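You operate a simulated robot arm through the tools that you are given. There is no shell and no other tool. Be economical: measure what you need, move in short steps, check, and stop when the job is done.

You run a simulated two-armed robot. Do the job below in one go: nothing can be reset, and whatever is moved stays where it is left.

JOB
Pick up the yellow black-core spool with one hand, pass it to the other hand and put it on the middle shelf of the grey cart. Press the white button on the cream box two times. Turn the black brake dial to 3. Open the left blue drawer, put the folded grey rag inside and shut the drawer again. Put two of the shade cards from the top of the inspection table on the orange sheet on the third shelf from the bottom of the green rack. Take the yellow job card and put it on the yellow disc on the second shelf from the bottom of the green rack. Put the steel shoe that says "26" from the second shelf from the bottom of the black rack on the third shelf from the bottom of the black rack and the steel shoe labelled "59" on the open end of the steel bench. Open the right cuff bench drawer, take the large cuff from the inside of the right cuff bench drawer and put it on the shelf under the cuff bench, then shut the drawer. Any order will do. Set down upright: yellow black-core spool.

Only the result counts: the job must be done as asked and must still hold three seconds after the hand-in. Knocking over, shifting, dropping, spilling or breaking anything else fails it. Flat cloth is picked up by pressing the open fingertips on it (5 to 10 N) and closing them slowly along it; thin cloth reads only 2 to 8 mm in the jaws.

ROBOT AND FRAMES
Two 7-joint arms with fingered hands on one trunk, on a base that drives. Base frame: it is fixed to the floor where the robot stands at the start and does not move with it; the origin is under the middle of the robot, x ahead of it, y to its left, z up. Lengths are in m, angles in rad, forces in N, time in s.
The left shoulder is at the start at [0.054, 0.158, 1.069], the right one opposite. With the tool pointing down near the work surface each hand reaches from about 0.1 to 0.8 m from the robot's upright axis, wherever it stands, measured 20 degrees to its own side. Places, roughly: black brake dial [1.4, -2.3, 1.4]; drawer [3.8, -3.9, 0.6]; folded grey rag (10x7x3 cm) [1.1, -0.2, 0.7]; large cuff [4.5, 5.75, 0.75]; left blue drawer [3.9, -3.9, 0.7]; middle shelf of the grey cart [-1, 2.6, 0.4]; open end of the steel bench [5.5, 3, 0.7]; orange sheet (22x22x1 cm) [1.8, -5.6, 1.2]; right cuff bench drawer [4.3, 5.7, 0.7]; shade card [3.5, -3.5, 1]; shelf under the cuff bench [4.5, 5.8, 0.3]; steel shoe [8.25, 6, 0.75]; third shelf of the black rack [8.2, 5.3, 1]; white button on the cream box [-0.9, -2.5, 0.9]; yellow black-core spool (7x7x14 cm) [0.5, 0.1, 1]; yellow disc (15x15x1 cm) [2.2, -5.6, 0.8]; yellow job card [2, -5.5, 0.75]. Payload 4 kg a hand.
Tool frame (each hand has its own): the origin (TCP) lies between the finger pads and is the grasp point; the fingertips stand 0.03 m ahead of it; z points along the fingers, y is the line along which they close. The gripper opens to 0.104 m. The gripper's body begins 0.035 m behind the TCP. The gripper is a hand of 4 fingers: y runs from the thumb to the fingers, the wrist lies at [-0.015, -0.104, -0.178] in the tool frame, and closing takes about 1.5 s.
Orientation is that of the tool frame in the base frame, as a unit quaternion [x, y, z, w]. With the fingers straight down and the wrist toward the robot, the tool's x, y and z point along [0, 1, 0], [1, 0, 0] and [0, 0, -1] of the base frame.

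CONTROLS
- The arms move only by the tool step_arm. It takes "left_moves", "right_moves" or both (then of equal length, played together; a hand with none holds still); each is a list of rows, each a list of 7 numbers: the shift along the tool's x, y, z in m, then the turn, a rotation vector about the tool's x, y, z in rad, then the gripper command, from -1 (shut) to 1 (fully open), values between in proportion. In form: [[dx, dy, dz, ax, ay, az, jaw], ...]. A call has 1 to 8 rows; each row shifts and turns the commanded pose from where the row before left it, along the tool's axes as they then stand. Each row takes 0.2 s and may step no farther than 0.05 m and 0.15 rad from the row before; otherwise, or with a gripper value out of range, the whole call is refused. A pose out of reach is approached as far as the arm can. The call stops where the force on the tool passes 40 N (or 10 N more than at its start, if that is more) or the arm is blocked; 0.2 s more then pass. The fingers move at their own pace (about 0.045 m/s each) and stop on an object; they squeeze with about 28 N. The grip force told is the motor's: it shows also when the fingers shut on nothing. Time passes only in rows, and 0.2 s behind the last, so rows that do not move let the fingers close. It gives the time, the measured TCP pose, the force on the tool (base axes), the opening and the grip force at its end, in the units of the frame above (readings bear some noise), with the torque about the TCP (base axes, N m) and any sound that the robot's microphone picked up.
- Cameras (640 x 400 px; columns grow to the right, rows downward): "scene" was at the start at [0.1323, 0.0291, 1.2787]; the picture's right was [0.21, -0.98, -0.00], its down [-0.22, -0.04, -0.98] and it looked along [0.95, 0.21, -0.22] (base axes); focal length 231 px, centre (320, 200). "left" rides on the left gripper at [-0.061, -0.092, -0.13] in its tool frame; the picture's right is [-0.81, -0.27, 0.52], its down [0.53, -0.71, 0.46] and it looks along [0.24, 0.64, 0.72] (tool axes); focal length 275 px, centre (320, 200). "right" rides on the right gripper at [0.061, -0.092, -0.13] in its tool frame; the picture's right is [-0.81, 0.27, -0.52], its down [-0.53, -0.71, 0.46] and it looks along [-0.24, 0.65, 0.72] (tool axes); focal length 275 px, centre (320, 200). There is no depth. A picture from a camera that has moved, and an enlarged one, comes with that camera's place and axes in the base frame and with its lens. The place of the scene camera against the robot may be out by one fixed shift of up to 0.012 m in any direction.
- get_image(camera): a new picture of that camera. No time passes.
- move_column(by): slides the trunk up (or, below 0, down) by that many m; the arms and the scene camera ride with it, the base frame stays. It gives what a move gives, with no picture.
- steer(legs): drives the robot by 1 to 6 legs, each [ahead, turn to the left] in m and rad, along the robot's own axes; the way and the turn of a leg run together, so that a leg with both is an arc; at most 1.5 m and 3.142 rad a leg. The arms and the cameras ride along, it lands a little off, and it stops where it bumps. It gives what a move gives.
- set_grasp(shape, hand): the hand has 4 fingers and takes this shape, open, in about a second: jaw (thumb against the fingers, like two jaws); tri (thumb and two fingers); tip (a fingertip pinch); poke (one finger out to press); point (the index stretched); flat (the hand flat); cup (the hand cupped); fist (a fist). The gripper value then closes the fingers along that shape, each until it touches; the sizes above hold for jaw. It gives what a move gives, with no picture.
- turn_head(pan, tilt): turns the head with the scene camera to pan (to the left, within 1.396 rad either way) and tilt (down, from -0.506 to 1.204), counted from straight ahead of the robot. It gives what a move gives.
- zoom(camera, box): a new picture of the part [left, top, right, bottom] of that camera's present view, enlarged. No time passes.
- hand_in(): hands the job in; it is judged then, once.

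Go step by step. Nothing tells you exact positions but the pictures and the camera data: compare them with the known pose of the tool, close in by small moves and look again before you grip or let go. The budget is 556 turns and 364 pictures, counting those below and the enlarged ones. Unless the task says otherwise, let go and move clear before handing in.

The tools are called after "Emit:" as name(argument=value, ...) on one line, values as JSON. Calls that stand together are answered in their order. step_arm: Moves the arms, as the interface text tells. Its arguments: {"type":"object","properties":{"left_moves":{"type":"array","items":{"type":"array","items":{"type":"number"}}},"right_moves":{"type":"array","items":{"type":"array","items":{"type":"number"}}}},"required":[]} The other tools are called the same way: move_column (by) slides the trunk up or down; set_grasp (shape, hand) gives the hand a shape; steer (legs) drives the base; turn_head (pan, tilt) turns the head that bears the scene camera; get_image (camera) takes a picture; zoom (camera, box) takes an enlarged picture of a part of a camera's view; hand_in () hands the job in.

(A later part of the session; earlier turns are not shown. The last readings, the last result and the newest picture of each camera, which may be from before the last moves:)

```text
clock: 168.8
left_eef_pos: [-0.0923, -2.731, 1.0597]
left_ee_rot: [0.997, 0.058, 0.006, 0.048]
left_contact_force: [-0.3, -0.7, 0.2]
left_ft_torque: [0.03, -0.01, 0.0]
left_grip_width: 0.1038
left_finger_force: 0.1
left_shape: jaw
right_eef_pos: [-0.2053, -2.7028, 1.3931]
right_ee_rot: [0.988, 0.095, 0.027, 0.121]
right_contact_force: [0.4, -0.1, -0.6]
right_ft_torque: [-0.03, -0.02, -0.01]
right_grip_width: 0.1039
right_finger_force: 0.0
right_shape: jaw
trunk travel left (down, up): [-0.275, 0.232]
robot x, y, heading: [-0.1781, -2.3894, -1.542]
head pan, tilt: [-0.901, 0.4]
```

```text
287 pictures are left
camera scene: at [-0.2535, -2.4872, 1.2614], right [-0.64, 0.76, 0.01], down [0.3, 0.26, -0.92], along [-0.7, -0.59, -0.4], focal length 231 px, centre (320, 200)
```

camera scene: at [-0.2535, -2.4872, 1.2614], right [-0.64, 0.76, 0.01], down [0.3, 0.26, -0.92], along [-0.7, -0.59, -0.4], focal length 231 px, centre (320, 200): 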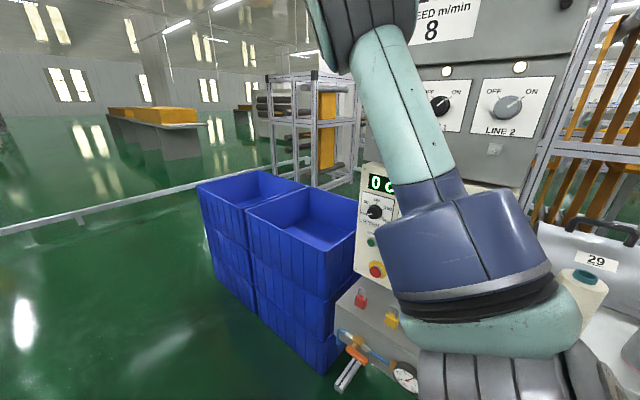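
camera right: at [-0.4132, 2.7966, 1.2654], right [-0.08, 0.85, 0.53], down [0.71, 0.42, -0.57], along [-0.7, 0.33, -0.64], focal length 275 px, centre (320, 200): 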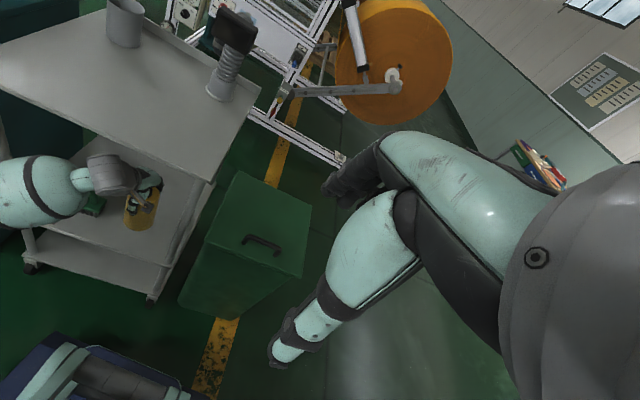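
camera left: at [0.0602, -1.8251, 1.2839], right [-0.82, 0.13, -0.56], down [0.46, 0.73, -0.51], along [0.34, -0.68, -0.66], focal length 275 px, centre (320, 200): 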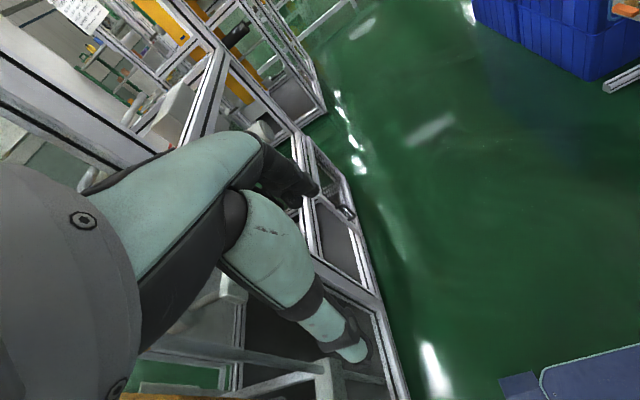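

I turn right to face the box.

Emit:
steer(legs=[[0, -1.6]])

Emit:
turn_head(pan=0, tilt=0.5)

Emit:
get_image(camera="scene")

```text
clock: 173.7
left_eef_pos: [-0.5202, -2.4745, 1.0597]
left_ee_rot: [0.745, -0.665, -0.028, 0.041]
left_contact_force: [0.1, 0.4, 0.5]
left_ft_torque: [0.01, -0.01, -0.01]
left_grip_width: 0.1041
left_finger_force: 0.0
left_shape: jaw
right_eef_pos: [-0.4898, -2.3584, 1.393]
right_ee_rot: [0.761, -0.637, -0.067, 0.101]
right_contact_force: [0.0, 0.0, -0.2]
right_ft_torque: [0.03, -0.04, -0.01]
right_grip_width: 0.1038
right_finger_force: 0.0
right_shape: jaw
trunk travel left (down, up): [-0.275, 0.232]
robot x, y, heading: [-0.1757, -2.4012, -3.121]
head pan, tilt: [-0.901, 0.4]
```

```text
clock: 174.9
left_eef_pos: [-0.5115, -2.4791, 1.0585]
left_ee_rot: [0.749, -0.66, -0.024, 0.045]
left_contact_force: [0.8, 0.1, 0.1]
left_ft_torque: [0.0, 0.0, 0.03]
left_grip_width: 0.1039
left_finger_force: 0.1
left_shape: jaw
right_eef_pos: [-0.4744, -2.3573, 1.3959]
right_ee_rot: [0.76, -0.637, -0.073, 0.105]
right_contact_force: [-0.5, -0.5, -0.1]
right_ft_torque: [-0.03, -0.02, 0.02]
right_grip_width: 0.1039
right_finger_force: 0.0
right_shape: jaw
trunk travel left (down, up): [-0.275, 0.232]
robot x, y, heading: [-0.178, -2.3984, -3.119]
head pan, tilt: [0.0, 0.499]
```

```text
286 pictures are left
camera scene: at [-0.2931, -2.3221, 1.2596], right [0.75, 0.66, 0.01], down [0.28, -0.3, -0.91], along [-0.6, 0.68, -0.41], focal length 231 px, centre (320, 200)
```

scene: 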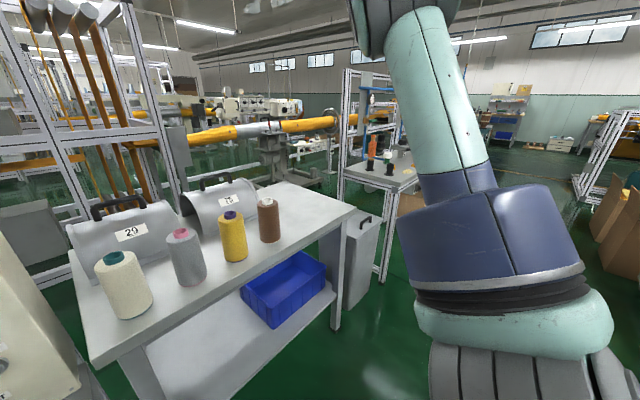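

The head isn't truly straight because the right forearm blocks it. I move the right hand out and down first.

Emit:
step_arm(right_moves=[[-0.03, 0.03, 0.025, 0, 0, 0, 1], [-0.03, 0.03, 0.025, 0, 0, 0, 1], [-0.03, 0.02, 0.03, 0, 0, 0, 1], [-0.03, 0.02, 0.03, 0, 0, 0, 1], [-0.03, 0, 0.03, 0, 0, 0, 1]])

Emit:
turn_head(pan=0, tilt=0.4)

Emit:
get_image(camera="scene")

```text
clock: 176.1
left_eef_pos: [-0.5109, -2.4765, 1.0593]
left_ee_rot: [0.75, -0.659, -0.024, 0.045]
left_contact_force: [-0.4, 0.4, -0.7]
left_ft_torque: [-0.03, -0.01, 0.0]
left_grip_width: 0.1038
left_finger_force: 0.1
left_shape: jaw
right_eef_pos: [-0.6286, -2.2328, 1.2804]
right_ee_rot: [0.76, -0.637, -0.073, 0.106]
right_contact_force: [0.0, 0.8, 0.2]
right_ft_torque: [0.0, -0.02, 0.03]
right_grip_width: 0.1039
right_finger_force: 0.1
right_shape: jaw
trunk travel left (down, up): [-0.275, 0.232]
robot x, y, heading: [-0.1777, -2.3991, -3.123]
head pan, tilt: [0.0, 0.499]
```

```text
clock: 176.8
left_eef_pos: [-0.5113, -2.4785, 1.0621]
left_ee_rot: [0.751, -0.658, -0.031, 0.042]
left_contact_force: [-0.3, 0.5, -0.3]
left_ft_torque: [-0.02, 0.0, -0.03]
left_grip_width: 0.1041
left_finger_force: 0.1
left_shape: jaw
right_eef_pos: [-0.6286, -2.2352, 1.2815]
right_ee_rot: [0.76, -0.637, -0.073, 0.105]
right_contact_force: [0.6, 0.2, -0.6]
right_ft_torque: [0.01, 0.02, 0.0]
right_grip_width: 0.1039
right_finger_force: 0.1
right_shape: jaw
trunk travel left (down, up): [-0.275, 0.232]
robot x, y, heading: [-0.1794, -2.4007, -3.124]
head pan, tilt: [0.0, 0.4]
```

```text
285 pictures are left
camera scene: at [-0.2932, -2.3229, 1.2642], right [0.74, 0.67, 0.01], down [0.25, -0.27, -0.93], along [-0.62, 0.69, -0.37], focal length 231 px, centre (320, 200)
```

scene: 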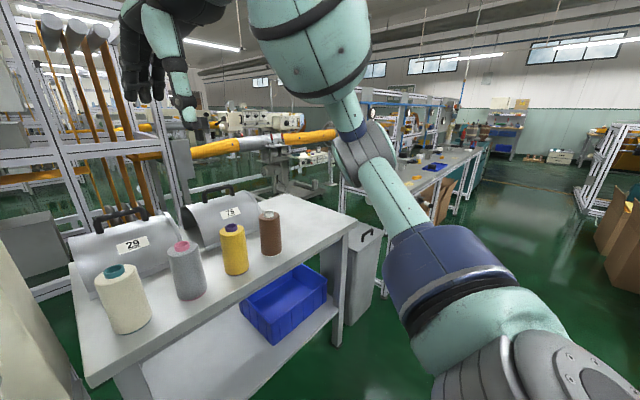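

The head's pan is still blocked, now probably by the left wrist close in front of it. I move the left hand out and down too.

Emit:
step_arm(left_moves=[[0.03, 0.02, 0.025, 0, 0, 0, 1], [0.03, 0.02, 0.025, 0, 0, 0, 1], [0.03, 0.02, 0.025, 0, 0, 0, 1], [0.03, 0.02, 0.025, 0, 0, 0, 1], [0.03, 0.02, 0.025, 0, 0, 0, 1]])

Emit:
turn_head(pan=0.05, tilt=0.4)

Emit:
get_image(camera="scene")

```text
clock: 178.0
left_eef_pos: [-0.6153, -2.6334, 0.9569]
left_ee_rot: [0.745, -0.664, -0.034, 0.047]
left_contact_force: [0.9, -0.3, -1.1]
left_ft_torque: [-0.01, 0.01, 0.01]
left_grip_width: 0.1039
left_finger_force: 0.1
left_shape: jaw
left hand out of reach, approached as far as the arm can: row 2, 3
right_eef_pos: [-0.6272, -2.2364, 1.2822]
right_ee_rot: [0.76, -0.637, -0.073, 0.104]
right_contact_force: [-0.6, 0.5, 0.5]
right_ft_torque: [0.02, 0.0, -0.01]
right_grip_width: 0.1041
right_finger_force: 0.1
right_shape: jaw
trunk travel left (down, up): [-0.275, 0.232]
robot x, y, heading: [-0.1777, -2.3976, -3.124]
head pan, tilt: [0.0, 0.4]
```

```text
clock: 178.6
left_eef_pos: [-0.6151, -2.6315, 0.9582]
left_ee_rot: [0.745, -0.664, -0.033, 0.047]
left_contact_force: [-0.3, -0.4, 0.1]
left_ft_torque: [0.01, -0.02, 0.01]
left_grip_width: 0.1039
left_finger_force: 0.2
left_shape: jaw
right_eef_pos: [-0.6275, -2.2343, 1.2816]
right_ee_rot: [0.76, -0.637, -0.074, 0.105]
right_contact_force: [-0.2, 0.0, 0.1]
right_ft_torque: [0.02, 0.0, -0.02]
right_grip_width: 0.104
right_finger_force: 0.0
right_shape: jaw
trunk travel left (down, up): [-0.275, 0.232]
robot x, y, heading: [-0.1788, -2.4006, -3.126]
head pan, tilt: [0.051, 0.4]
```

```text
284 pictures are left
camera scene: at [-0.3236, -2.3978, 1.2609], right [-0.07, 1.0, 0.0], down [0.4, 0.03, -0.92], along [-0.91, -0.06, -0.4], focal length 231 px, centre (320, 200)
```

scene: 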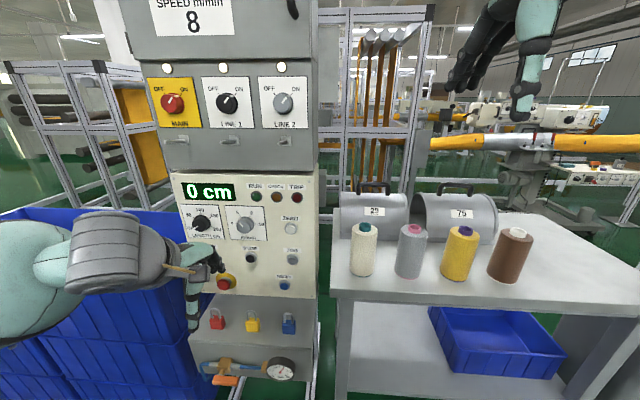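

Now I have a good view of the cream box, so I zoom in to read the labels.

Emit:
zoom(camera="scene", box=[170, 165, 330, 300])

```text
2.96 times, centred on (250, 232) of scene
camera zoom: at [-0.3236, -2.3978, 1.2609], right [-0.07, 1.0, 0.0], down [0.4, 0.03, -0.92], along [-0.91, -0.06, -0.4], focal length 686 px, centre (527, 104)
```

zoom: 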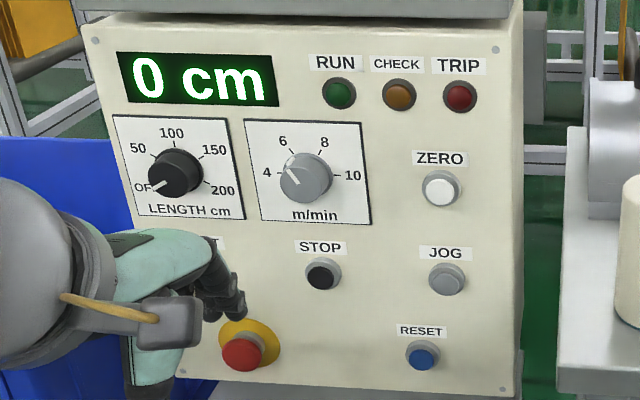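

The white button is labelled ZERO, at about [-0.88, -2.516, 0.925]. I set the left hand to poke and pitch it so the finger points forward.

Emit:
set_grasp(hand="left", shape="poke")

Emit:
step_arm(left_moves=[[0, -0.02, -0.02, -0.14, 0, 0, 1], [0, -0.02, -0.02, -0.14, 0, 0, 1], [0, 0, 0, -0.14, 0, 0, 1], [0, 0, 0, -0.14, 0, 0, 1], [0, 0, 0, -0.14, 0, 0, 1], [0, 0, 0, -0.14, 0, 0, 1], [0, 0, 0, -0.14, 0, 0, 1], [0, 0, 0, -0.14, 0, 0, 1]])

Emit:
get_image(camera="scene")

```text
clock: 179.5
left_eef_pos: [-0.6147, -2.6309, 0.9582]
left_ee_rot: [0.745, -0.665, -0.033, 0.046]
left_contact_force: [-0.6, -0.7, 0.2]
left_ft_torque: [0.02, 0.02, -0.01]
left_grip_width: 0.0
left_finger_force: 0.0
left_shape: poke
right_eef_pos: [-0.6285, -2.2351, 1.2805]
right_ee_rot: [0.76, -0.637, -0.073, 0.104]
right_contact_force: [-0.8, -0.4, 0.1]
right_ft_torque: [-0.02, 0.01, 0.0]
right_grip_width: 0.1039
right_finger_force: 0.0
right_shape: jaw
trunk travel left (down, up): [-0.275, 0.232]
robot x, y, heading: [-0.1781, -2.3966, -3.12]
head pan, tilt: [0.051, 0.4]
```

```text
clock: 181.3
left_eef_pos: [-0.6792, -2.6206, 1.0124]
left_ee_rot: [0.605, -0.547, -0.383, 0.433]
left_contact_force: [-0.5, -0.1, 0.2]
left_ft_torque: [0.01, -0.02, 0.01]
left_grip_width: 0.0
left_finger_force: 0.0
left_shape: poke
left hand out of reach, approached as far as the arm can: row 1, 2, 3, 4, 5
right_eef_pos: [-0.6278, -2.236, 1.282]
right_ee_rot: [0.76, -0.637, -0.074, 0.104]
right_contact_force: [0.7, 0.4, -0.4]
right_ft_torque: [0.04, 0.0, 0.04]
right_grip_width: 0.1036
right_finger_force: 0.0
right_shape: jaw
trunk travel left (down, up): [-0.275, 0.232]
robot x, y, heading: [-0.1822, -2.3983, -3.121]
head pan, tilt: [0.051, 0.4]
```

```text
282 pictures are left
camera scene: at [-0.3238, -2.3984, 1.2609], right [-0.07, 1.0, 0.0], down [0.4, 0.03, -0.92], along [-0.91, -0.06, -0.4], focal length 231 px, centre (320, 200)
```

scene: 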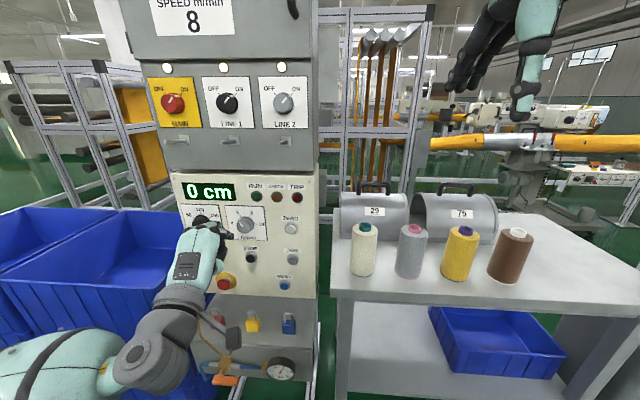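

The hand now points forward, tilted slightly down. I zoom in to find the fingertip.

Emit:
zoom(camera="scene", box=[150, 180, 310, 300])

Emit:
get_image(camera="left")

Emit:
get_image(camera="right")

```text
3.33 times, centred on (230, 240) of scene
camera zoom: at [-0.3238, -2.3984, 1.2609], right [-0.07, 1.0, 0.0], down [0.4, 0.03, -0.92], along [-0.91, -0.06, -0.4], focal length 771 px, centre (620, 67)
```

zoom: 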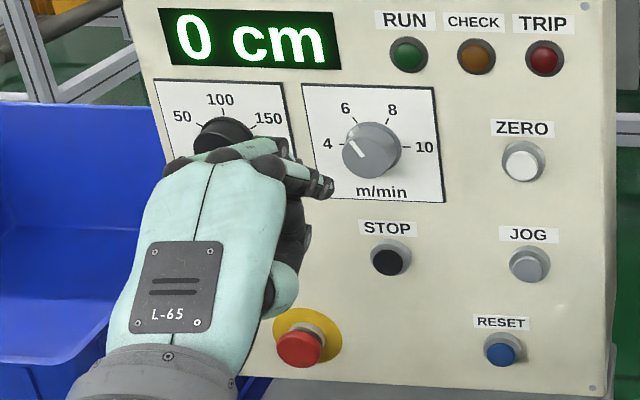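

```text
280 pictures are left
camera left: at [-0.5344, -2.5445, 0.968], right [-0.48, 0.76, -0.44], down [-0.13, -0.56, -0.82], along [-0.86, -0.34, 0.37], focal length 275 px, centre (320, 200)
```

left: 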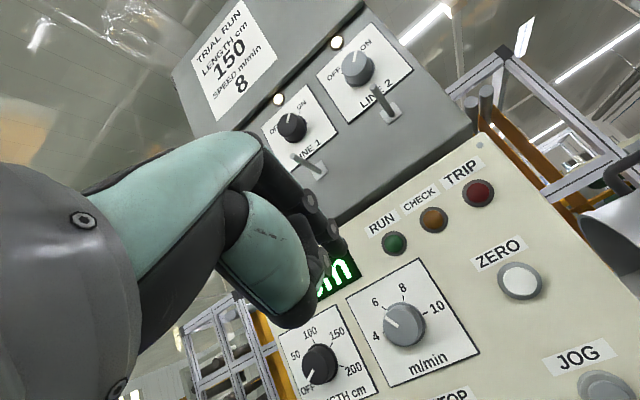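

```text
279 pictures are left
camera right: at [-0.4969, -2.2712, 1.3854], right [-0.28, 0.79, 0.55], down [0.47, 0.61, -0.63], along [-0.83, 0.08, -0.54], focal length 275 px, centre (320, 200)
```

right: 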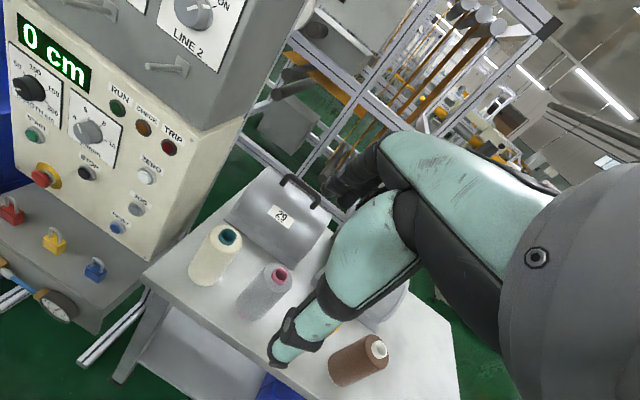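

The fingertip is about 3 cm ahead of the TCP, and the button is at about [-0.90, -2.525, 0.912]. I first shift sideways and down while well off the panel, then check.

Emit:
step_arm(left_moves=[[-0.028, -0.031, 0.0075, 0, 0, 0, 1], [-0.028, -0.031, 0.0075, 0, 0, 0, 1], [-0.028, -0.03, 0.0075, 0, 0, 0, 1], [0, 0, 0, 0, 0, 0, 1]])

Emit:
zoom(camera="scene", box=[150, 180, 310, 300])

Emit:
get_image(camera="left")

```text
clock: 182.3
left_eef_pos: [-0.6807, -2.5382, 0.9145]
left_ee_rot: [0.607, -0.545, -0.38, 0.435]
left_contact_force: [0.5, 0.5, 0.4]
left_ft_torque: [-0.01, -0.03, 0.01]
left_grip_width: 0.0
left_finger_force: 0.1
left_shape: poke
right_eef_pos: [-0.6282, -2.2359, 1.2815]
right_ee_rot: [0.76, -0.637, -0.073, 0.105]
right_contact_force: [-0.5, -0.2, -0.3]
right_ft_torque: [0.02, 0.0, 0.02]
right_grip_width: 0.1038
right_finger_force: 0.0
right_shape: jaw
trunk travel left (down, up): [-0.275, 0.232]
robot x, y, heading: [-0.1769, -2.398, -3.124]
head pan, tilt: [0.051, 0.4]
```

```text
3.33 times, centred on (230, 240) of scene
camera zoom: at [-0.3239, -2.3986, 1.2609], right [-0.07, 1.0, 0.0], down [0.4, 0.03, -0.92], along [-0.91, -0.06, -0.4], focal length 771 px, centre (620, 67)
```

zoom: 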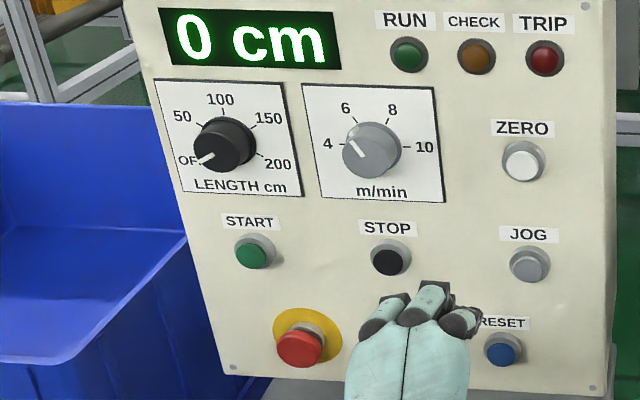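

```text
277 pictures are left
camera left: at [-0.5356, -2.4603, 0.8713], right [-0.49, 0.75, -0.44], down [-0.13, -0.56, -0.82], along [-0.86, -0.34, 0.37], focal length 275 px, centre (320, 200)
```

left: 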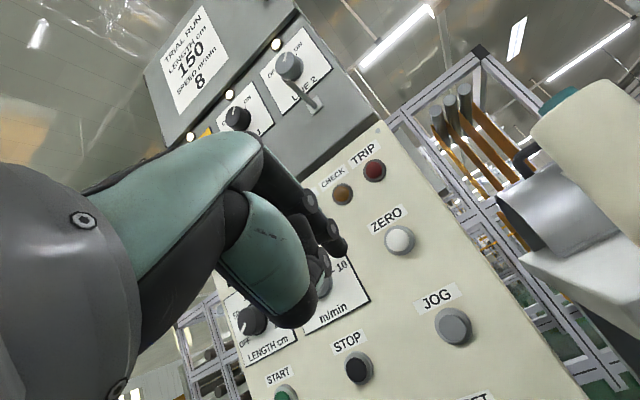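

The fingertip is at about [-0.712, -2.524, 0.908], level with the white button. I move forward to 4 cm off it.

Emit:
step_arm(left_moves=[[-0.003, 0.0133, 0.0348, 0, 0, 0, 1], [-0.003, 0.0133, 0.0348, 0, 0, 0, 1], [-0.003, 0.0133, 0.0348, 0, 0, 0, 1], [-0.003, 0.0133, 0.0348, 0, 0, 0, 1], [0, 0, 0, 0, 0, 0, 1]])

Emit:
zoom(camera="scene", box=[190, 170, 350, 290])

Emit:
get_image(camera="left")

```text
clock: 183.5
left_eef_pos: [-0.8292, -2.5441, 0.921]
left_ee_rot: [0.607, -0.546, -0.381, 0.434]
left_contact_force: [0.4, -0.4, -0.8]
left_ft_torque: [0.02, 0.0, 0.0]
left_grip_width: 0.0
left_finger_force: 0.1
left_shape: poke
right_eef_pos: [-0.6269, -2.2346, 1.2816]
right_ee_rot: [0.759, -0.638, -0.072, 0.104]
right_contact_force: [0.1, -0.2, -0.3]
right_ft_torque: [0.02, 0.01, 0.01]
right_grip_width: 0.1038
right_finger_force: 0.0
right_shape: jaw
trunk travel left (down, up): [-0.275, 0.232]
robot x, y, heading: [-0.1761, -2.3997, -3.124]
head pan, tilt: [0.051, 0.4]
```

```text
3.33 times, centred on (270, 230) of scene
camera zoom: at [-0.323, -2.3985, 1.261], right [-0.07, 1.0, 0.0], down [0.4, 0.03, -0.92], along [-0.91, -0.06, -0.4], focal length 771 px, centre (487, 100)
```

zoom: 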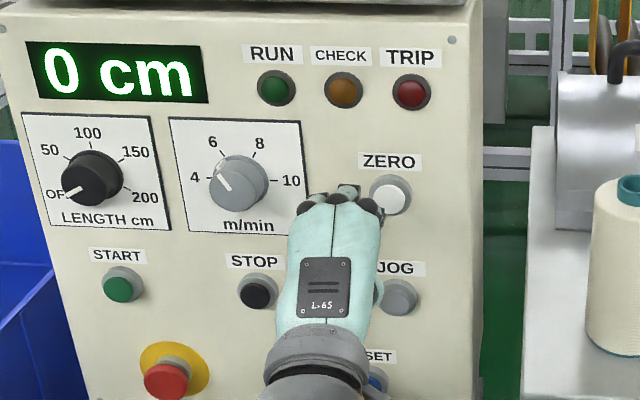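

```text
275 pictures are left
camera left: at [-0.6835, -2.4659, 0.8764], right [-0.49, 0.75, -0.44], down [-0.13, -0.56, -0.82], along [-0.86, -0.34, 0.37], focal length 275 px, centre (320, 200)
```

left: 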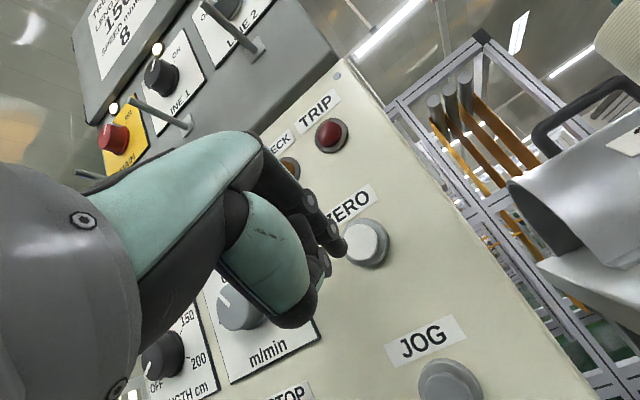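

The tip is about 3.5 cm before the button and about 7 mm to its left. I shift right and press gently.

Emit:
step_arm(left_moves=[[-0.007, 0.0017, 0.0047, 0, 0, 0, 1], [-0.001, 0.0033, 0.0094, 0, 0, 0, 1], [-0.001, 0.0033, 0.0094, 0, 0, 0, 1], [0, 0, 0, 0, 0, 0, 1]])

Emit:
zoom(camera="scene", box=[190, 170, 350, 290])

Emit:
get_image(camera="left")

```text
clock: 184.5
left_eef_pos: [-0.855, -2.5383, 0.9213]
left_ee_rot: [0.606, -0.546, -0.382, 0.435]
left_contact_force: [3.6, 0.5, 0.2]
left_ft_torque: [0.02, -0.01, 0.03]
left_grip_width: 0.0001
left_finger_force: 0.2
left_shape: poke
right_eef_pos: [-0.6268, -2.236, 1.2811]
right_ee_rot: [0.76, -0.637, -0.073, 0.105]
right_contact_force: [-1.1, -0.6, 0.5]
right_ft_torque: [-0.03, 0.0, -0.02]
right_grip_width: 0.1038
right_finger_force: 0.0
right_shape: jaw
trunk travel left (down, up): [-0.275, 0.232]
robot x, y, heading: [-0.1748, -2.4039, -3.125]
head pan, tilt: [0.051, 0.4]
heard: click
```

```text
3.33 times, centred on (270, 230) of scene
camera zoom: at [-0.323, -2.3982, 1.261], right [-0.07, 1.0, 0.0], down [0.4, 0.03, -0.92], along [-0.91, -0.06, -0.4], focal length 771 px, centre (487, 100)
```

zoom: 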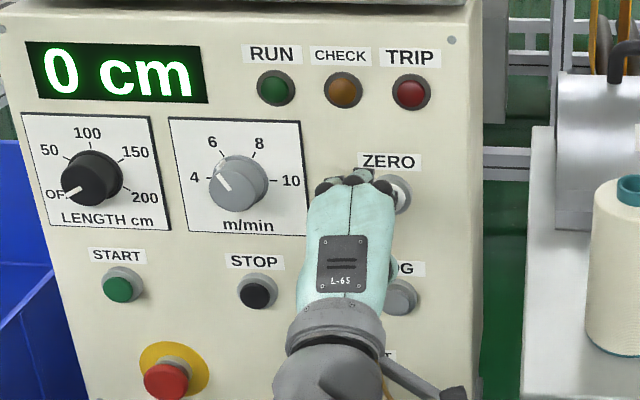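

```text
273 pictures are left
camera left: at [-0.7098, -2.4599, 0.8766], right [-0.49, 0.76, -0.44], down [-0.13, -0.56, -0.82], along [-0.86, -0.34, 0.37], focal length 275 px, centre (320, 200)
```

left: 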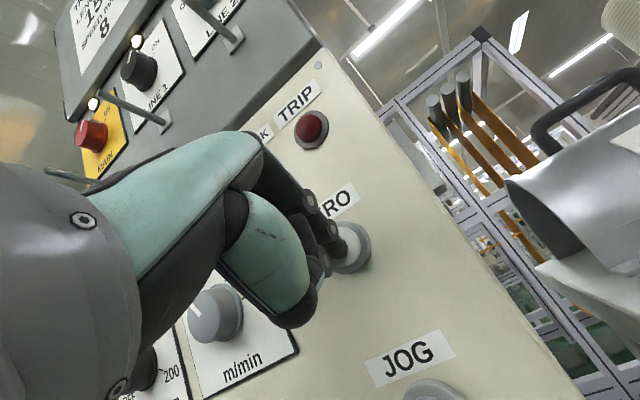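

One click was heard. I back off fully and then press once more by the same amount.

Emit:
step_arm(left_moves=[[0.001, -0.0033, -0.0094, 0, 0, 0, 1], [0.001, -0.0033, -0.0094, 0, 0, 0, 1], [0.001, -0.0033, -0.0094, 0, 0, 0, 1], [0, 0, 0, 0, 0, 0, 1]])

Emit:
step_arm(left_moves=[[-0.001, 0.0033, 0.0094, 0, 0, 0, 1], [-0.001, 0.0033, 0.0094, 0, 0, 0, 1], [-0.001, 0.0033, 0.0094, 0, 0, 0, 1], [0, 0, 0, 0, 0, 0, 1]])

```text
clock: 185.5
left_eef_pos: [-0.8275, -2.5365, 0.9216]
left_ee_rot: [0.606, -0.546, -0.382, 0.435]
left_contact_force: [1.1, 0.4, -0.8]
left_ft_torque: [0.0, 0.04, -0.01]
left_grip_width: 0.0
left_finger_force: 0.0
left_shape: poke
right_eef_pos: [-0.6269, -2.2349, 1.2811]
right_ee_rot: [0.76, -0.637, -0.073, 0.104]
right_contact_force: [-0.1, -1.1, -0.1]
right_ft_torque: [0.01, -0.05, 0.0]
right_grip_width: 0.1042
right_finger_force: 0.2
right_shape: jaw
trunk travel left (down, up): [-0.275, 0.232]
robot x, y, heading: [-0.1786, -2.4004, -3.127]
head pan, tilt: [0.051, 0.4]
```

```text
clock: 186.5
left_eef_pos: [-0.8567, -2.5566, 0.9116]
left_ee_rot: [0.601, -0.551, -0.359, 0.454]
left_contact_force: [0.8, -0.6, -0.5]
left_ft_torque: [0.0, -0.04, 0.01]
left_grip_width: 0.0
left_finger_force: 0.0
left_shape: poke
right_eef_pos: [-0.6279, -2.2346, 1.2813]
right_ee_rot: [0.76, -0.637, -0.073, 0.104]
right_contact_force: [0.3, -0.4, -0.7]
right_ft_torque: [0.0, 0.01, -0.01]
right_grip_width: 0.1039
right_finger_force: 0.1
right_shape: jaw
trunk travel left (down, up): [-0.275, 0.232]
robot x, y, heading: [-0.1783, -2.3986, -3.119]
head pan, tilt: [0.051, 0.4]
```

No click this time, and the hand came in about 2 cm to the left. I look.

Emit:
zoom(camera="scene", box=[190, 170, 350, 290])

Emit:
get_image(camera="left")

```text
3.33 times, centred on (270, 230) of scene
camera zoom: at [-0.3236, -2.398, 1.2608], right [-0.07, 1.0, 0.0], down [0.4, 0.03, -0.92], along [-0.91, -0.06, -0.4], focal length 771 px, centre (487, 100)
```

zoom: 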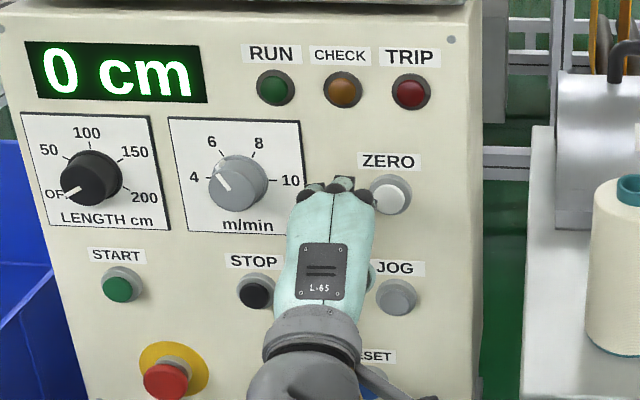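

```text
271 pictures are left
camera left: at [-0.713, -2.4785, 0.8639], right [-0.5, 0.72, -0.49], down [-0.11, -0.61, -0.79], along [-0.86, -0.34, 0.38], focal length 275 px, centre (320, 200)
```

left: 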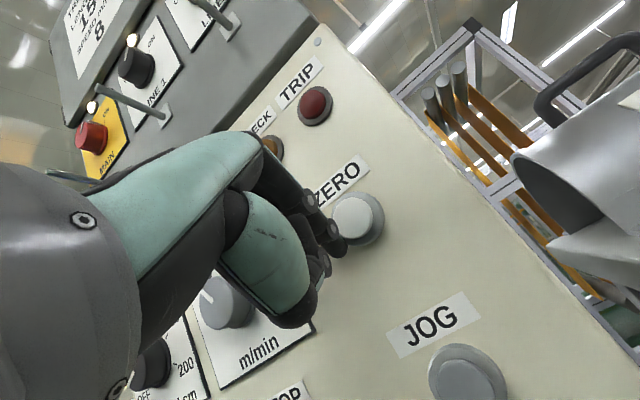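

I retreat, restore the roll and move back in line with the button.

Emit:
step_arm(left_moves=[[0.004, -0.01, -0.028, 0, 0, 0, 1], [-0.017, 0.009, -0.0057, 0, 0, -0.06, 1], [0, 0, 0, 0, 0, 0, 1]])

Emit:
get_image(camera="left")

```text
clock: 187.2
left_eef_pos: [-0.8226, -2.5851, 0.9424]
left_ee_rot: [0.585, -0.536, -0.342, 0.504]
left_contact_force: [0.3, -0.3, 0.1]
left_ft_torque: [-0.02, -0.01, -0.01]
left_grip_width: 0.0
left_finger_force: 0.1
left_shape: poke
right_eef_pos: [-0.6115, -2.2341, 1.2873]
right_ee_rot: [0.76, -0.636, -0.08, 0.11]
right_contact_force: [-0.3, 0.4, -0.5]
right_ft_torque: [0.01, 0.04, -0.02]
right_grip_width: 0.1039
right_finger_force: 0.1
right_shape: jaw
trunk travel left (down, up): [-0.275, 0.232]
robot x, y, heading: [-0.1754, -2.3981, -3.125]
head pan, tilt: [0.051, 0.4]
stopped in row 3 (left hand): the arm was blocked; the commanded pose is now the measured one
```

```text
270 pictures are left
camera left: at [-0.6862, -2.5039, 0.8792], right [-0.57, 0.65, -0.51], down [-0.12, -0.68, -0.72], along [-0.82, -0.35, 0.46], focal length 275 px, centre (320, 200)
```

left: 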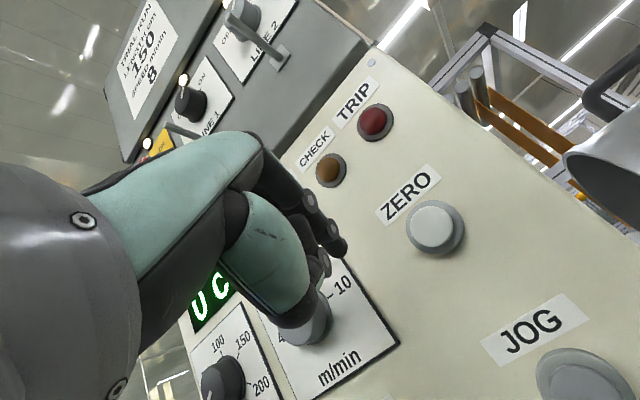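

The arm is being blocked by something. I look at the whole arm.

Emit:
turn_head(pan=0.4, tilt=0.7)

Emit:
get_image(camera="scene")

```text
clock: 188.0
left_eef_pos: [-0.8243, -2.5843, 0.9412]
left_ee_rot: [0.585, -0.536, -0.341, 0.504]
left_contact_force: [-0.5, -0.7, -0.1]
left_ft_torque: [-0.01, 0.01, -0.03]
left_grip_width: 0.0
left_finger_force: 0.1
left_shape: poke
right_eef_pos: [-0.6117, -2.2334, 1.2863]
right_ee_rot: [0.76, -0.636, -0.078, 0.108]
right_contact_force: [0.4, 0.8, -0.2]
right_ft_torque: [-0.05, -0.01, 0.0]
right_grip_width: 0.1039
right_finger_force: 0.1
right_shape: jaw
trunk travel left (down, up): [-0.275, 0.232]
robot x, y, heading: [-0.1791, -2.3997, -3.123]
head pan, tilt: [0.4, 0.7]
```

```text
269 pictures are left
camera scene: at [-0.309, -2.4261, 1.2342], right [-0.41, 0.91, -0.01], down [0.6, 0.26, -0.76], along [-0.69, -0.31, -0.65], focal length 231 px, centre (320, 200)
```

scene: 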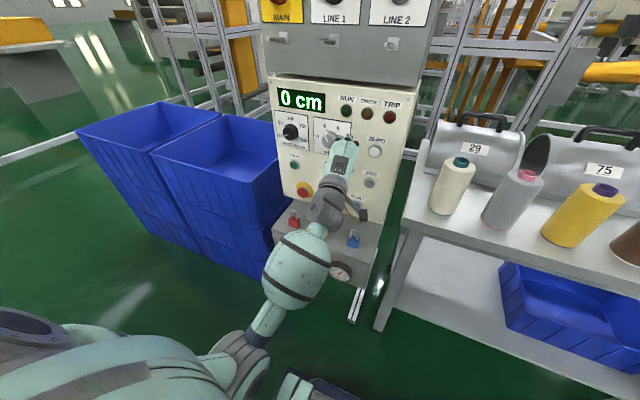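

The forearm is close to the lock-out box and the arm is stretched. I pull the hand back and straighten it, and will then use the base to bring it near so the arm stays in a comfortable posture.

Emit:
step_arm(left_moves=[[-0.006, -0.0135, -0.0345, 0, 0, 0, 1], [-0.006, -0.0135, -0.0345, 0, 0, 0, 1], [-0.006, -0.0135, -0.0345, 0, 0, 0, 1], [-0.006, -0.0135, -0.0345, 0, 0, 0, 1], [0, 0, 0, 0.034, -0.114, -0.038, 1], [0, 0, 0, 0.034, -0.114, -0.038, 1], [0, 0, 0, 0, 0, 0, 1]])

Emit:
get_image(camera="scene")

```text
clock: 188.7
left_eef_pos: [-0.7328, -2.5899, 0.9419]
left_ee_rot: [0.537, -0.547, -0.3, 0.568]
left_contact_force: [0.3, 0.2, 1.1]
left_ft_torque: [0.0, 0.02, -0.03]
left_grip_width: 0.0
left_finger_force: 0.0
left_shape: poke
right_eef_pos: [-0.5926, -2.2342, 1.2924]
right_ee_rot: [0.759, -0.635, -0.084, 0.115]
right_contact_force: [0.8, -0.9, -0.1]
right_ft_torque: [-0.01, 0.03, -0.02]
right_grip_width: 0.1038
right_finger_force: 0.1
right_shape: jaw
trunk travel left (down, up): [-0.275, 0.232]
robot x, y, heading: [-0.1791, -2.3984, -3.117]
head pan, tilt: [0.4, 0.7]
stopped in row 3 (left hand): the arm was blocked; the commanded pose is now the measured one
```

```text
268 pictures are left
camera scene: at [-0.3064, -2.4265, 1.2332], right [-0.41, 0.91, 0.0], down [0.6, 0.26, -0.76], along [-0.69, -0.31, -0.65], focal length 231 px, centre (320, 200)
```

scene: 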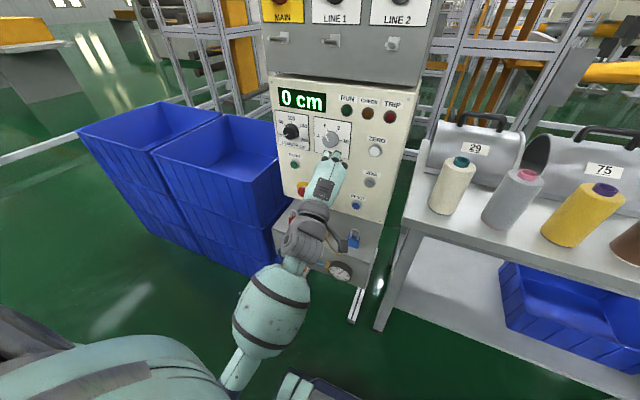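

The elbow seems to jam against my own base. I raise the trunk so the elbow hangs clear and re-pose the hand.

Emit:
move_column(by=0.2)

Emit:
step_arm(left_moves=[[0, 0, -0.02, 0.05, -0.1, -0.05, 1], [0, 0, -0.02, 0.05, -0.1, -0.05, 1], [0, 0, -0.02, 0.05, -0.1, -0.05, 1], [0, 0, 0, 0.0, 0, 0, 1]])

Emit:
get_image(camera="scene")

```text
clock: 190.9
left_eef_pos: [-0.7367, -2.5903, 1.1415]
left_ee_rot: [0.538, -0.548, -0.298, 0.567]
left_contact_force: [0.3, 0.6, 0.2]
left_ft_torque: [0.01, 0.0, 0.01]
left_grip_width: 0.0
left_finger_force: 0.0
left_shape: poke
right_eef_pos: [-0.5971, -2.2334, 1.4941]
right_ee_rot: [0.759, -0.635, -0.083, 0.114]
right_contact_force: [0.1, -0.8, -0.2]
right_ft_torque: [-0.04, 0.0, -0.03]
right_grip_width: 0.104
right_finger_force: 0.0
right_shape: jaw
trunk travel left (down, up): [-0.475, 0.032]
robot x, y, heading: [-0.1759, -2.3995, -3.123]
head pan, tilt: [0.4, 0.7]
```

```text
clock: 191.9
left_eef_pos: [-0.6807, -2.5763, 1.1558]
left_ee_rot: [-0.567, 0.606, 0.374, -0.414]
left_contact_force: [-0.1, -0.6, -0.2]
left_ft_torque: [-0.01, -0.04, 0.01]
left_grip_width: 0.0001
left_finger_force: 0.0
left_shape: poke
right_eef_pos: [-0.5976, -2.2337, 1.4926]
right_ee_rot: [0.759, -0.635, -0.083, 0.113]
right_contact_force: [0.2, 0.3, 0.6]
right_ft_torque: [0.0, 0.01, -0.02]
right_grip_width: 0.104
right_finger_force: 0.1
right_shape: jaw
trunk travel left (down, up): [-0.475, 0.032]
robot x, y, heading: [-0.1775, -2.4017, -3.123]
head pan, tilt: [0.4, 0.7]
```

```text
267 pictures are left
camera scene: at [-0.3113, -2.4262, 1.4347], right [-0.41, 0.91, -0.01], down [0.6, 0.26, -0.76], along [-0.69, -0.31, -0.65], focal length 231 px, centre (320, 200)
```

scene: 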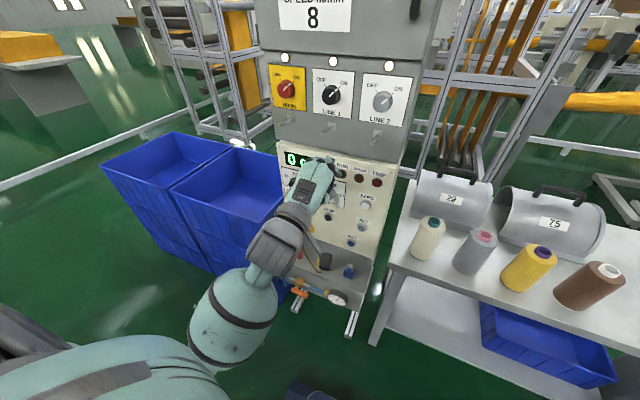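

The pose is good now. I lower the hand in front of the button level with the trunk kept high.

Emit:
step_arm(left_moves=[[-0.008, -0.035, 0.0143, 0, 0, 0, 1], [-0.008, -0.035, 0.0143, 0, 0, 0, 1], [-0.008, -0.035, 0.0143, 0, 0, 0, 1], [-0.008, -0.035, 0.0143, 0, 0, 0, 1], [-0.008, -0.035, 0.0143, 0, 0, 0, 1], [-0.008, -0.035, 0.0143, 0, 0, 0, 1], [0, 0, 0, 0, 0, 0, 1]])

Emit:
get_image(camera="scene")

Emit:
get_image(camera="left")

```text
clock: 193.4
left_eef_pos: [-0.6761, -2.5714, 1.0004]
left_ee_rot: [-0.541, 0.565, 0.405, -0.472]
left_contact_force: [-0.3, -0.6, -0.2]
left_ft_torque: [0.0, -0.01, 0.01]
left_grip_width: 0.0
left_finger_force: 0.0
left_shape: poke
right_eef_pos: [-0.578, -2.2362, 1.4994]
right_ee_rot: [0.762, -0.629, -0.088, 0.127]
right_contact_force: [0.6, -0.1, -0.3]
right_ft_torque: [0.02, 0.01, 0.01]
right_grip_width: 0.104
right_finger_force: 0.0
right_shape: jaw
trunk travel left (down, up): [-0.475, 0.032]
robot x, y, heading: [-0.1759, -2.4017, -3.129]
head pan, tilt: [0.4, 0.7]
stopped in row 7 (left hand): the arm was blocked; the commanded pose is now the measured one
```

```text
266 pictures are left
camera scene: at [-0.3101, -2.4261, 1.4334], right [-0.41, 0.91, -0.01], down [0.6, 0.26, -0.76], along [-0.69, -0.31, -0.65], focal length 231 px, centre (320, 200)
```

scene: 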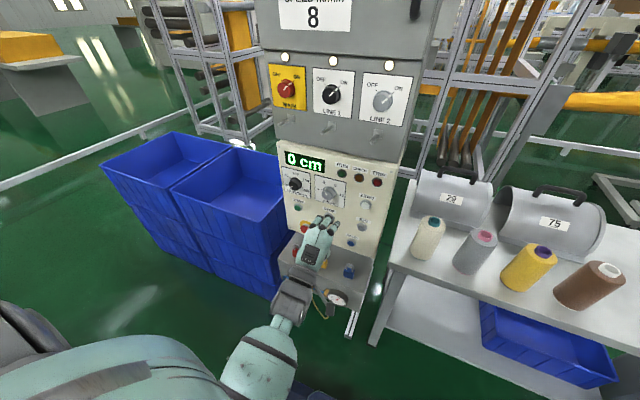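

```text
265 pictures are left
camera left: at [-0.5305, -2.5123, 0.9359], right [-0.47, 0.76, -0.46], down [-0.26, -0.62, -0.74], along [-0.84, -0.23, 0.48], focal length 275 px, centre (320, 200)
```

left: 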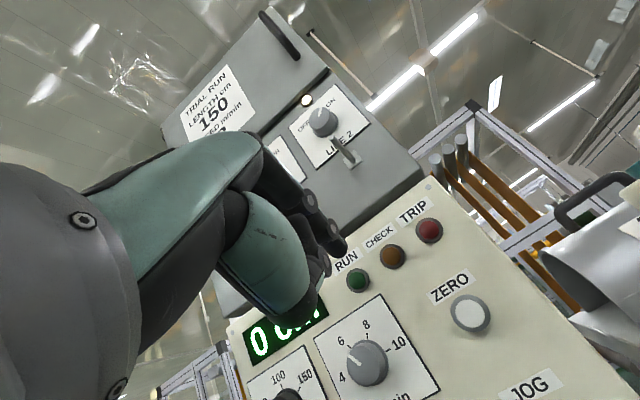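

This is a wrist limit: the lower the hand is relative to the shoulder, the worse it gets. So I raise the hand relative to the shoulder and lower the trunk instead.

Emit:
step_arm(left_moves=[[0, 0.04, -0.01, 0, 0, -0.016, 1], [0, 0.04, -0.01, 0, 0, -0.016, 1], [0, 0.04, -0.01, 0, 0, -0.016, 1], [0, 0.04, -0.01, 0, 0, -0.016, 1], [0, 0.04, -0.01, 0, 0, -0.016, 1], [0, 0.04, -0.01, 0, 0, 0, 1], [0, 0, 0, 0, 0, 0, 1]])

Emit:
move_column(by=-0.32)

Emit:
get_image(camera="scene")

```text
clock: 195.0
left_eef_pos: [-0.6735, -2.5613, 1.2434]
left_ee_rot: [0.575, -0.557, -0.402, 0.444]
left_contact_force: [-1.6, 0.3, -1.8]
left_ft_torque: [0.02, 0.14, 0.02]
left_grip_width: 0.0
left_finger_force: 0.0
left_shape: poke
right_eef_pos: [-0.5755, -2.2381, 1.5212]
right_ee_rot: [0.761, -0.63, -0.09, 0.128]
right_contact_force: [0.5, -0.2, 0.9]
right_ft_torque: [0.02, -0.02, -0.04]
right_grip_width: 0.104
right_finger_force: 0.0
right_shape: jaw
trunk travel left (down, up): [-0.475, 0.032]
robot x, y, heading: [-0.177, -2.4016, -3.12]
head pan, tilt: [0.4, 0.7]
```

```text
clock: 195.8
left_eef_pos: [-0.8232, -2.4727, 0.9414]
left_ee_rot: [-0.595, 0.728, 0.201, -0.275]
left_contact_force: [-0.3, 0.3, -0.9]
left_ft_torque: [0.02, 0.0, 0.02]
left_grip_width: 0.0
left_finger_force: 0.0
left_shape: poke
right_eef_pos: [-0.575, -2.238, 1.4909]
right_ee_rot: [0.765, -0.623, -0.087, 0.138]
right_contact_force: [-1.0, -0.1, 0.0]
right_ft_torque: [-0.02, -0.07, 0.05]
right_grip_width: 0.104
right_finger_force: 0.0
right_shape: jaw
trunk travel left (down, up): [-0.462, 0.045]
robot x, y, heading: [-0.1777, -2.4035, -3.128]
head pan, tilt: [0.4, 0.7]
stopped: the arm was blocked; the commanded pose is now the measured one
```

```text
264 pictures are left
camera scene: at [-0.3215, -2.4237, 1.4212], right [-0.41, 0.91, -0.01], down [0.61, 0.26, -0.75], along [-0.68, -0.31, -0.66], focal length 231 px, centre (320, 200)
```

scene: 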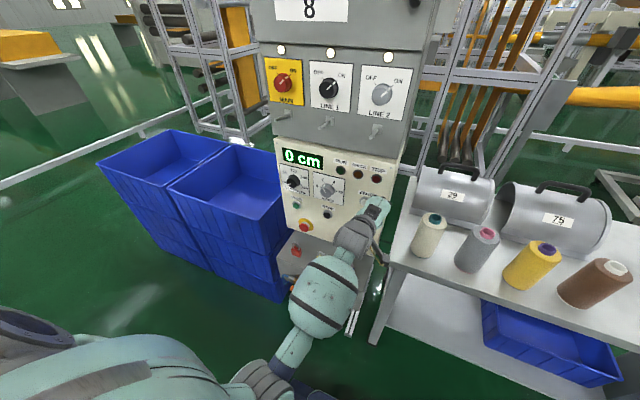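

The arm slipped into a new posture, fingers forward and 50° down, with no contact and no click. That posture may in fact suit pressing. I look at where the fingertip is.

Emit:
zoom(camera="scene", box=[270, 130, 430, 250])

Emit:
get_image(camera="left")

```text
3.33 times, centred on (350, 190) of scene
camera zoom: at [-0.3215, -2.4237, 1.4212], right [-0.41, 0.91, -0.01], down [0.61, 0.26, -0.75], along [-0.68, -0.31, -0.66], focal length 771 px, centre (220, 233)
```

zoom: 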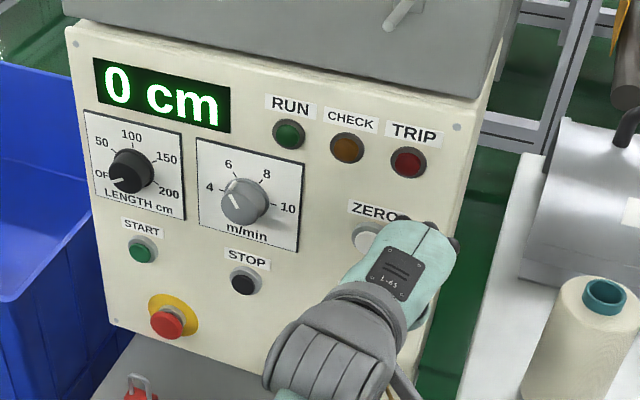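

```text
262 pictures are left
camera left: at [-0.6627, -2.4284, 0.9747], right [-0.01, 0.72, -0.7], down [0.17, -0.69, -0.71], along [-0.98, -0.13, -0.12], focal length 275 px, centre (320, 200)
```

left: 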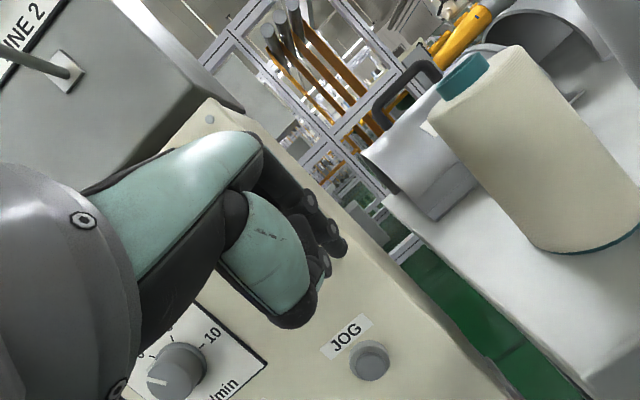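

The fingertip is at about [-0.843, -2.465, 0.916]; the button is 6.5 cm to its left. I shift left and check.

Emit:
step_arm(left_moves=[[0.032, -0.011, -0.002, 0, 0, 0, 1], [0.032, -0.011, -0.002, 0, 0, 0, 1], [0, 0, 0, 0, 0, 0, 1]])

Emit:
zoom(camera="scene", box=[270, 130, 430, 250])

Emit:
get_image(camera="left")

```text
clock: 196.5
left_eef_pos: [-0.8099, -2.4688, 0.9859]
left_ee_rot: [-0.6, 0.714, 0.277, -0.231]
left_contact_force: [-0.8, -0.6, -0.7]
left_ft_torque: [0.0, -0.03, -0.03]
left_grip_width: 0.0
left_finger_force: 0.0
left_shape: poke
right_eef_pos: [-0.5459, -2.2449, 1.5013]
right_ee_rot: [0.768, -0.614, -0.096, 0.154]
right_contact_force: [-0.3, -0.4, 0.8]
right_ft_torque: [0.0, 0.01, -0.07]
right_grip_width: 0.1041
right_finger_force: 0.0
right_shape: jaw
trunk travel left (down, up): [-0.462, 0.045]
robot x, y, heading: [-0.177, -2.403, -3.12]
head pan, tilt: [0.4, 0.7]
stopped in row 3 (left hand): the arm was blocked; the commanded pose is now the measured one
```

```text
3.33 times, centred on (350, 190) of scene
camera zoom: at [-0.3127, -2.4262, 1.4222], right [-0.41, 0.91, -0.01], down [0.6, 0.26, -0.76], along [-0.69, -0.31, -0.65], focal length 771 px, centre (220, 233)
```

zoom: 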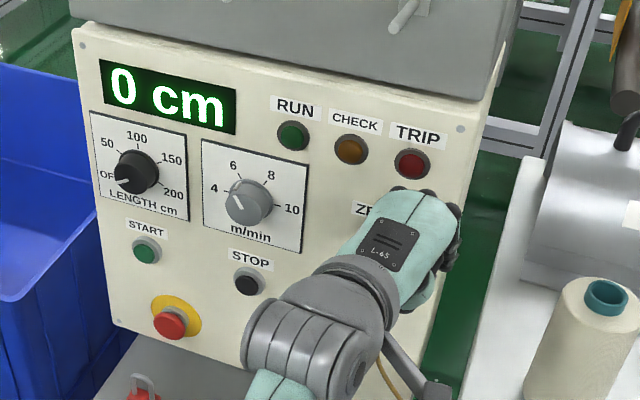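

```text
260 pictures are left
camera left: at [-0.6461, -2.4361, 1.0204], right [0.0, 0.82, -0.57], down [0.13, -0.56, -0.82], along [-0.99, -0.07, -0.1], focal length 275 px, centre (320, 200)
```

left: 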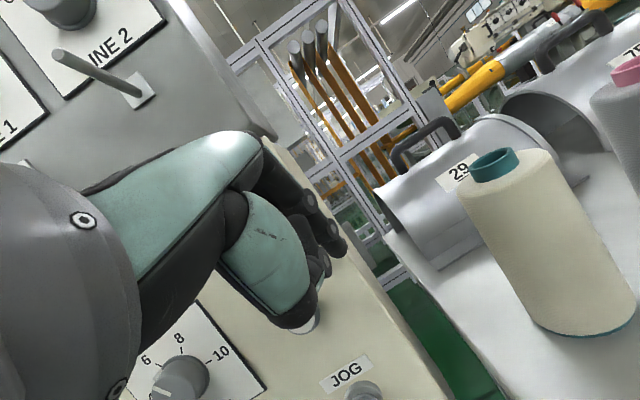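

The left arm is in a poor joint posture. I back the base away from the panel and bring the arm through a known easy tool-down pose.

Emit:
steer(legs=[[-0.25, 0]])

Emit:
step_arm(left_moves=[[0, -0.03, 0, 0.14, 0, 0, 1], [0, -0.03, 0, 0.14, 0, 0, 1], [0, -0.02, 0, 0.14, 0, 0, 1], [0, -0.02, 0, 0.14, 0, 0, 1], [0.02, 0, -0.03, 0.1, 0, 0, 1], [0.02, 0, -0.03, 0, 0, 0, 1], [0.02, 0, -0.03, 0, 0, 0, 1]])

Emit:
get_image(camera="scene")

```text
clock: 198.4
left_eef_pos: [-0.5547, -2.4614, 0.9985]
left_ee_rot: [-0.595, 0.712, 0.287, -0.239]
left_contact_force: [-0.1, -0.3, -0.1]
left_ft_torque: [0.0, -0.01, 0.0]
left_grip_width: 0.0
left_finger_force: 0.1
left_shape: poke
right_eef_pos: [-0.2923, -2.2376, 1.501]
right_ee_rot: [0.767, -0.617, -0.094, 0.152]
right_contact_force: [-0.1, -0.6, -0.5]
right_ft_torque: [0.01, -0.01, 0.05]
right_grip_width: 0.104
right_finger_force: 0.0
right_shape: jaw
trunk travel left (down, up): [-0.462, 0.045]
robot x, y, heading: [0.0763, -2.3996, -3.13]
head pan, tilt: [0.4, 0.7]
```

```text
clock: 200.0
left_eef_pos: [-0.4576, -2.5381, 1.039]
left_ee_rot: [-0.64, 0.766, 0.045, -0.038]
left_contact_force: [-0.1, -0.2, -0.6]
left_ft_torque: [0.06, -0.03, -0.03]
left_grip_width: 0.0
left_finger_force: 0.0
left_shape: poke
right_eef_pos: [-0.2717, -2.2427, 1.5085]
right_ee_rot: [0.77, -0.608, -0.097, 0.166]
right_contact_force: [-0.6, 0.0, 0.1]
right_ft_torque: [-0.01, 0.01, 0.0]
right_grip_width: 0.104
right_finger_force: 0.1
right_shape: jaw
trunk travel left (down, up): [-0.462, 0.045]
robot x, y, heading: [0.0735, -2.3962, -3.128]
head pan, tilt: [0.4, 0.7]
```

```text
259 pictures are left
camera scene: at [-0.0564, -2.4215, 1.4217], right [-0.4, 0.92, 0.0], down [0.6, 0.26, -0.76], along [-0.69, -0.31, -0.65], focal length 231 px, centre (320, 200)
```

scene: 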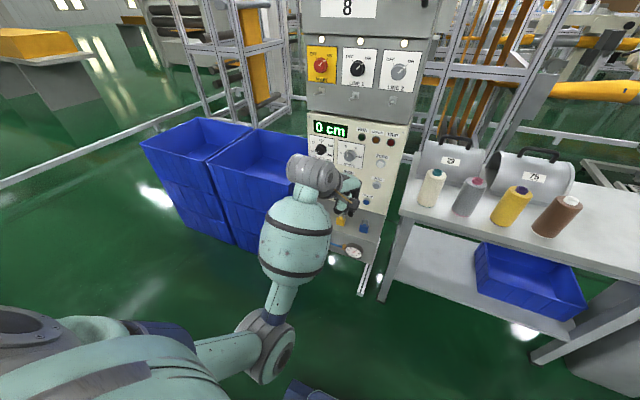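

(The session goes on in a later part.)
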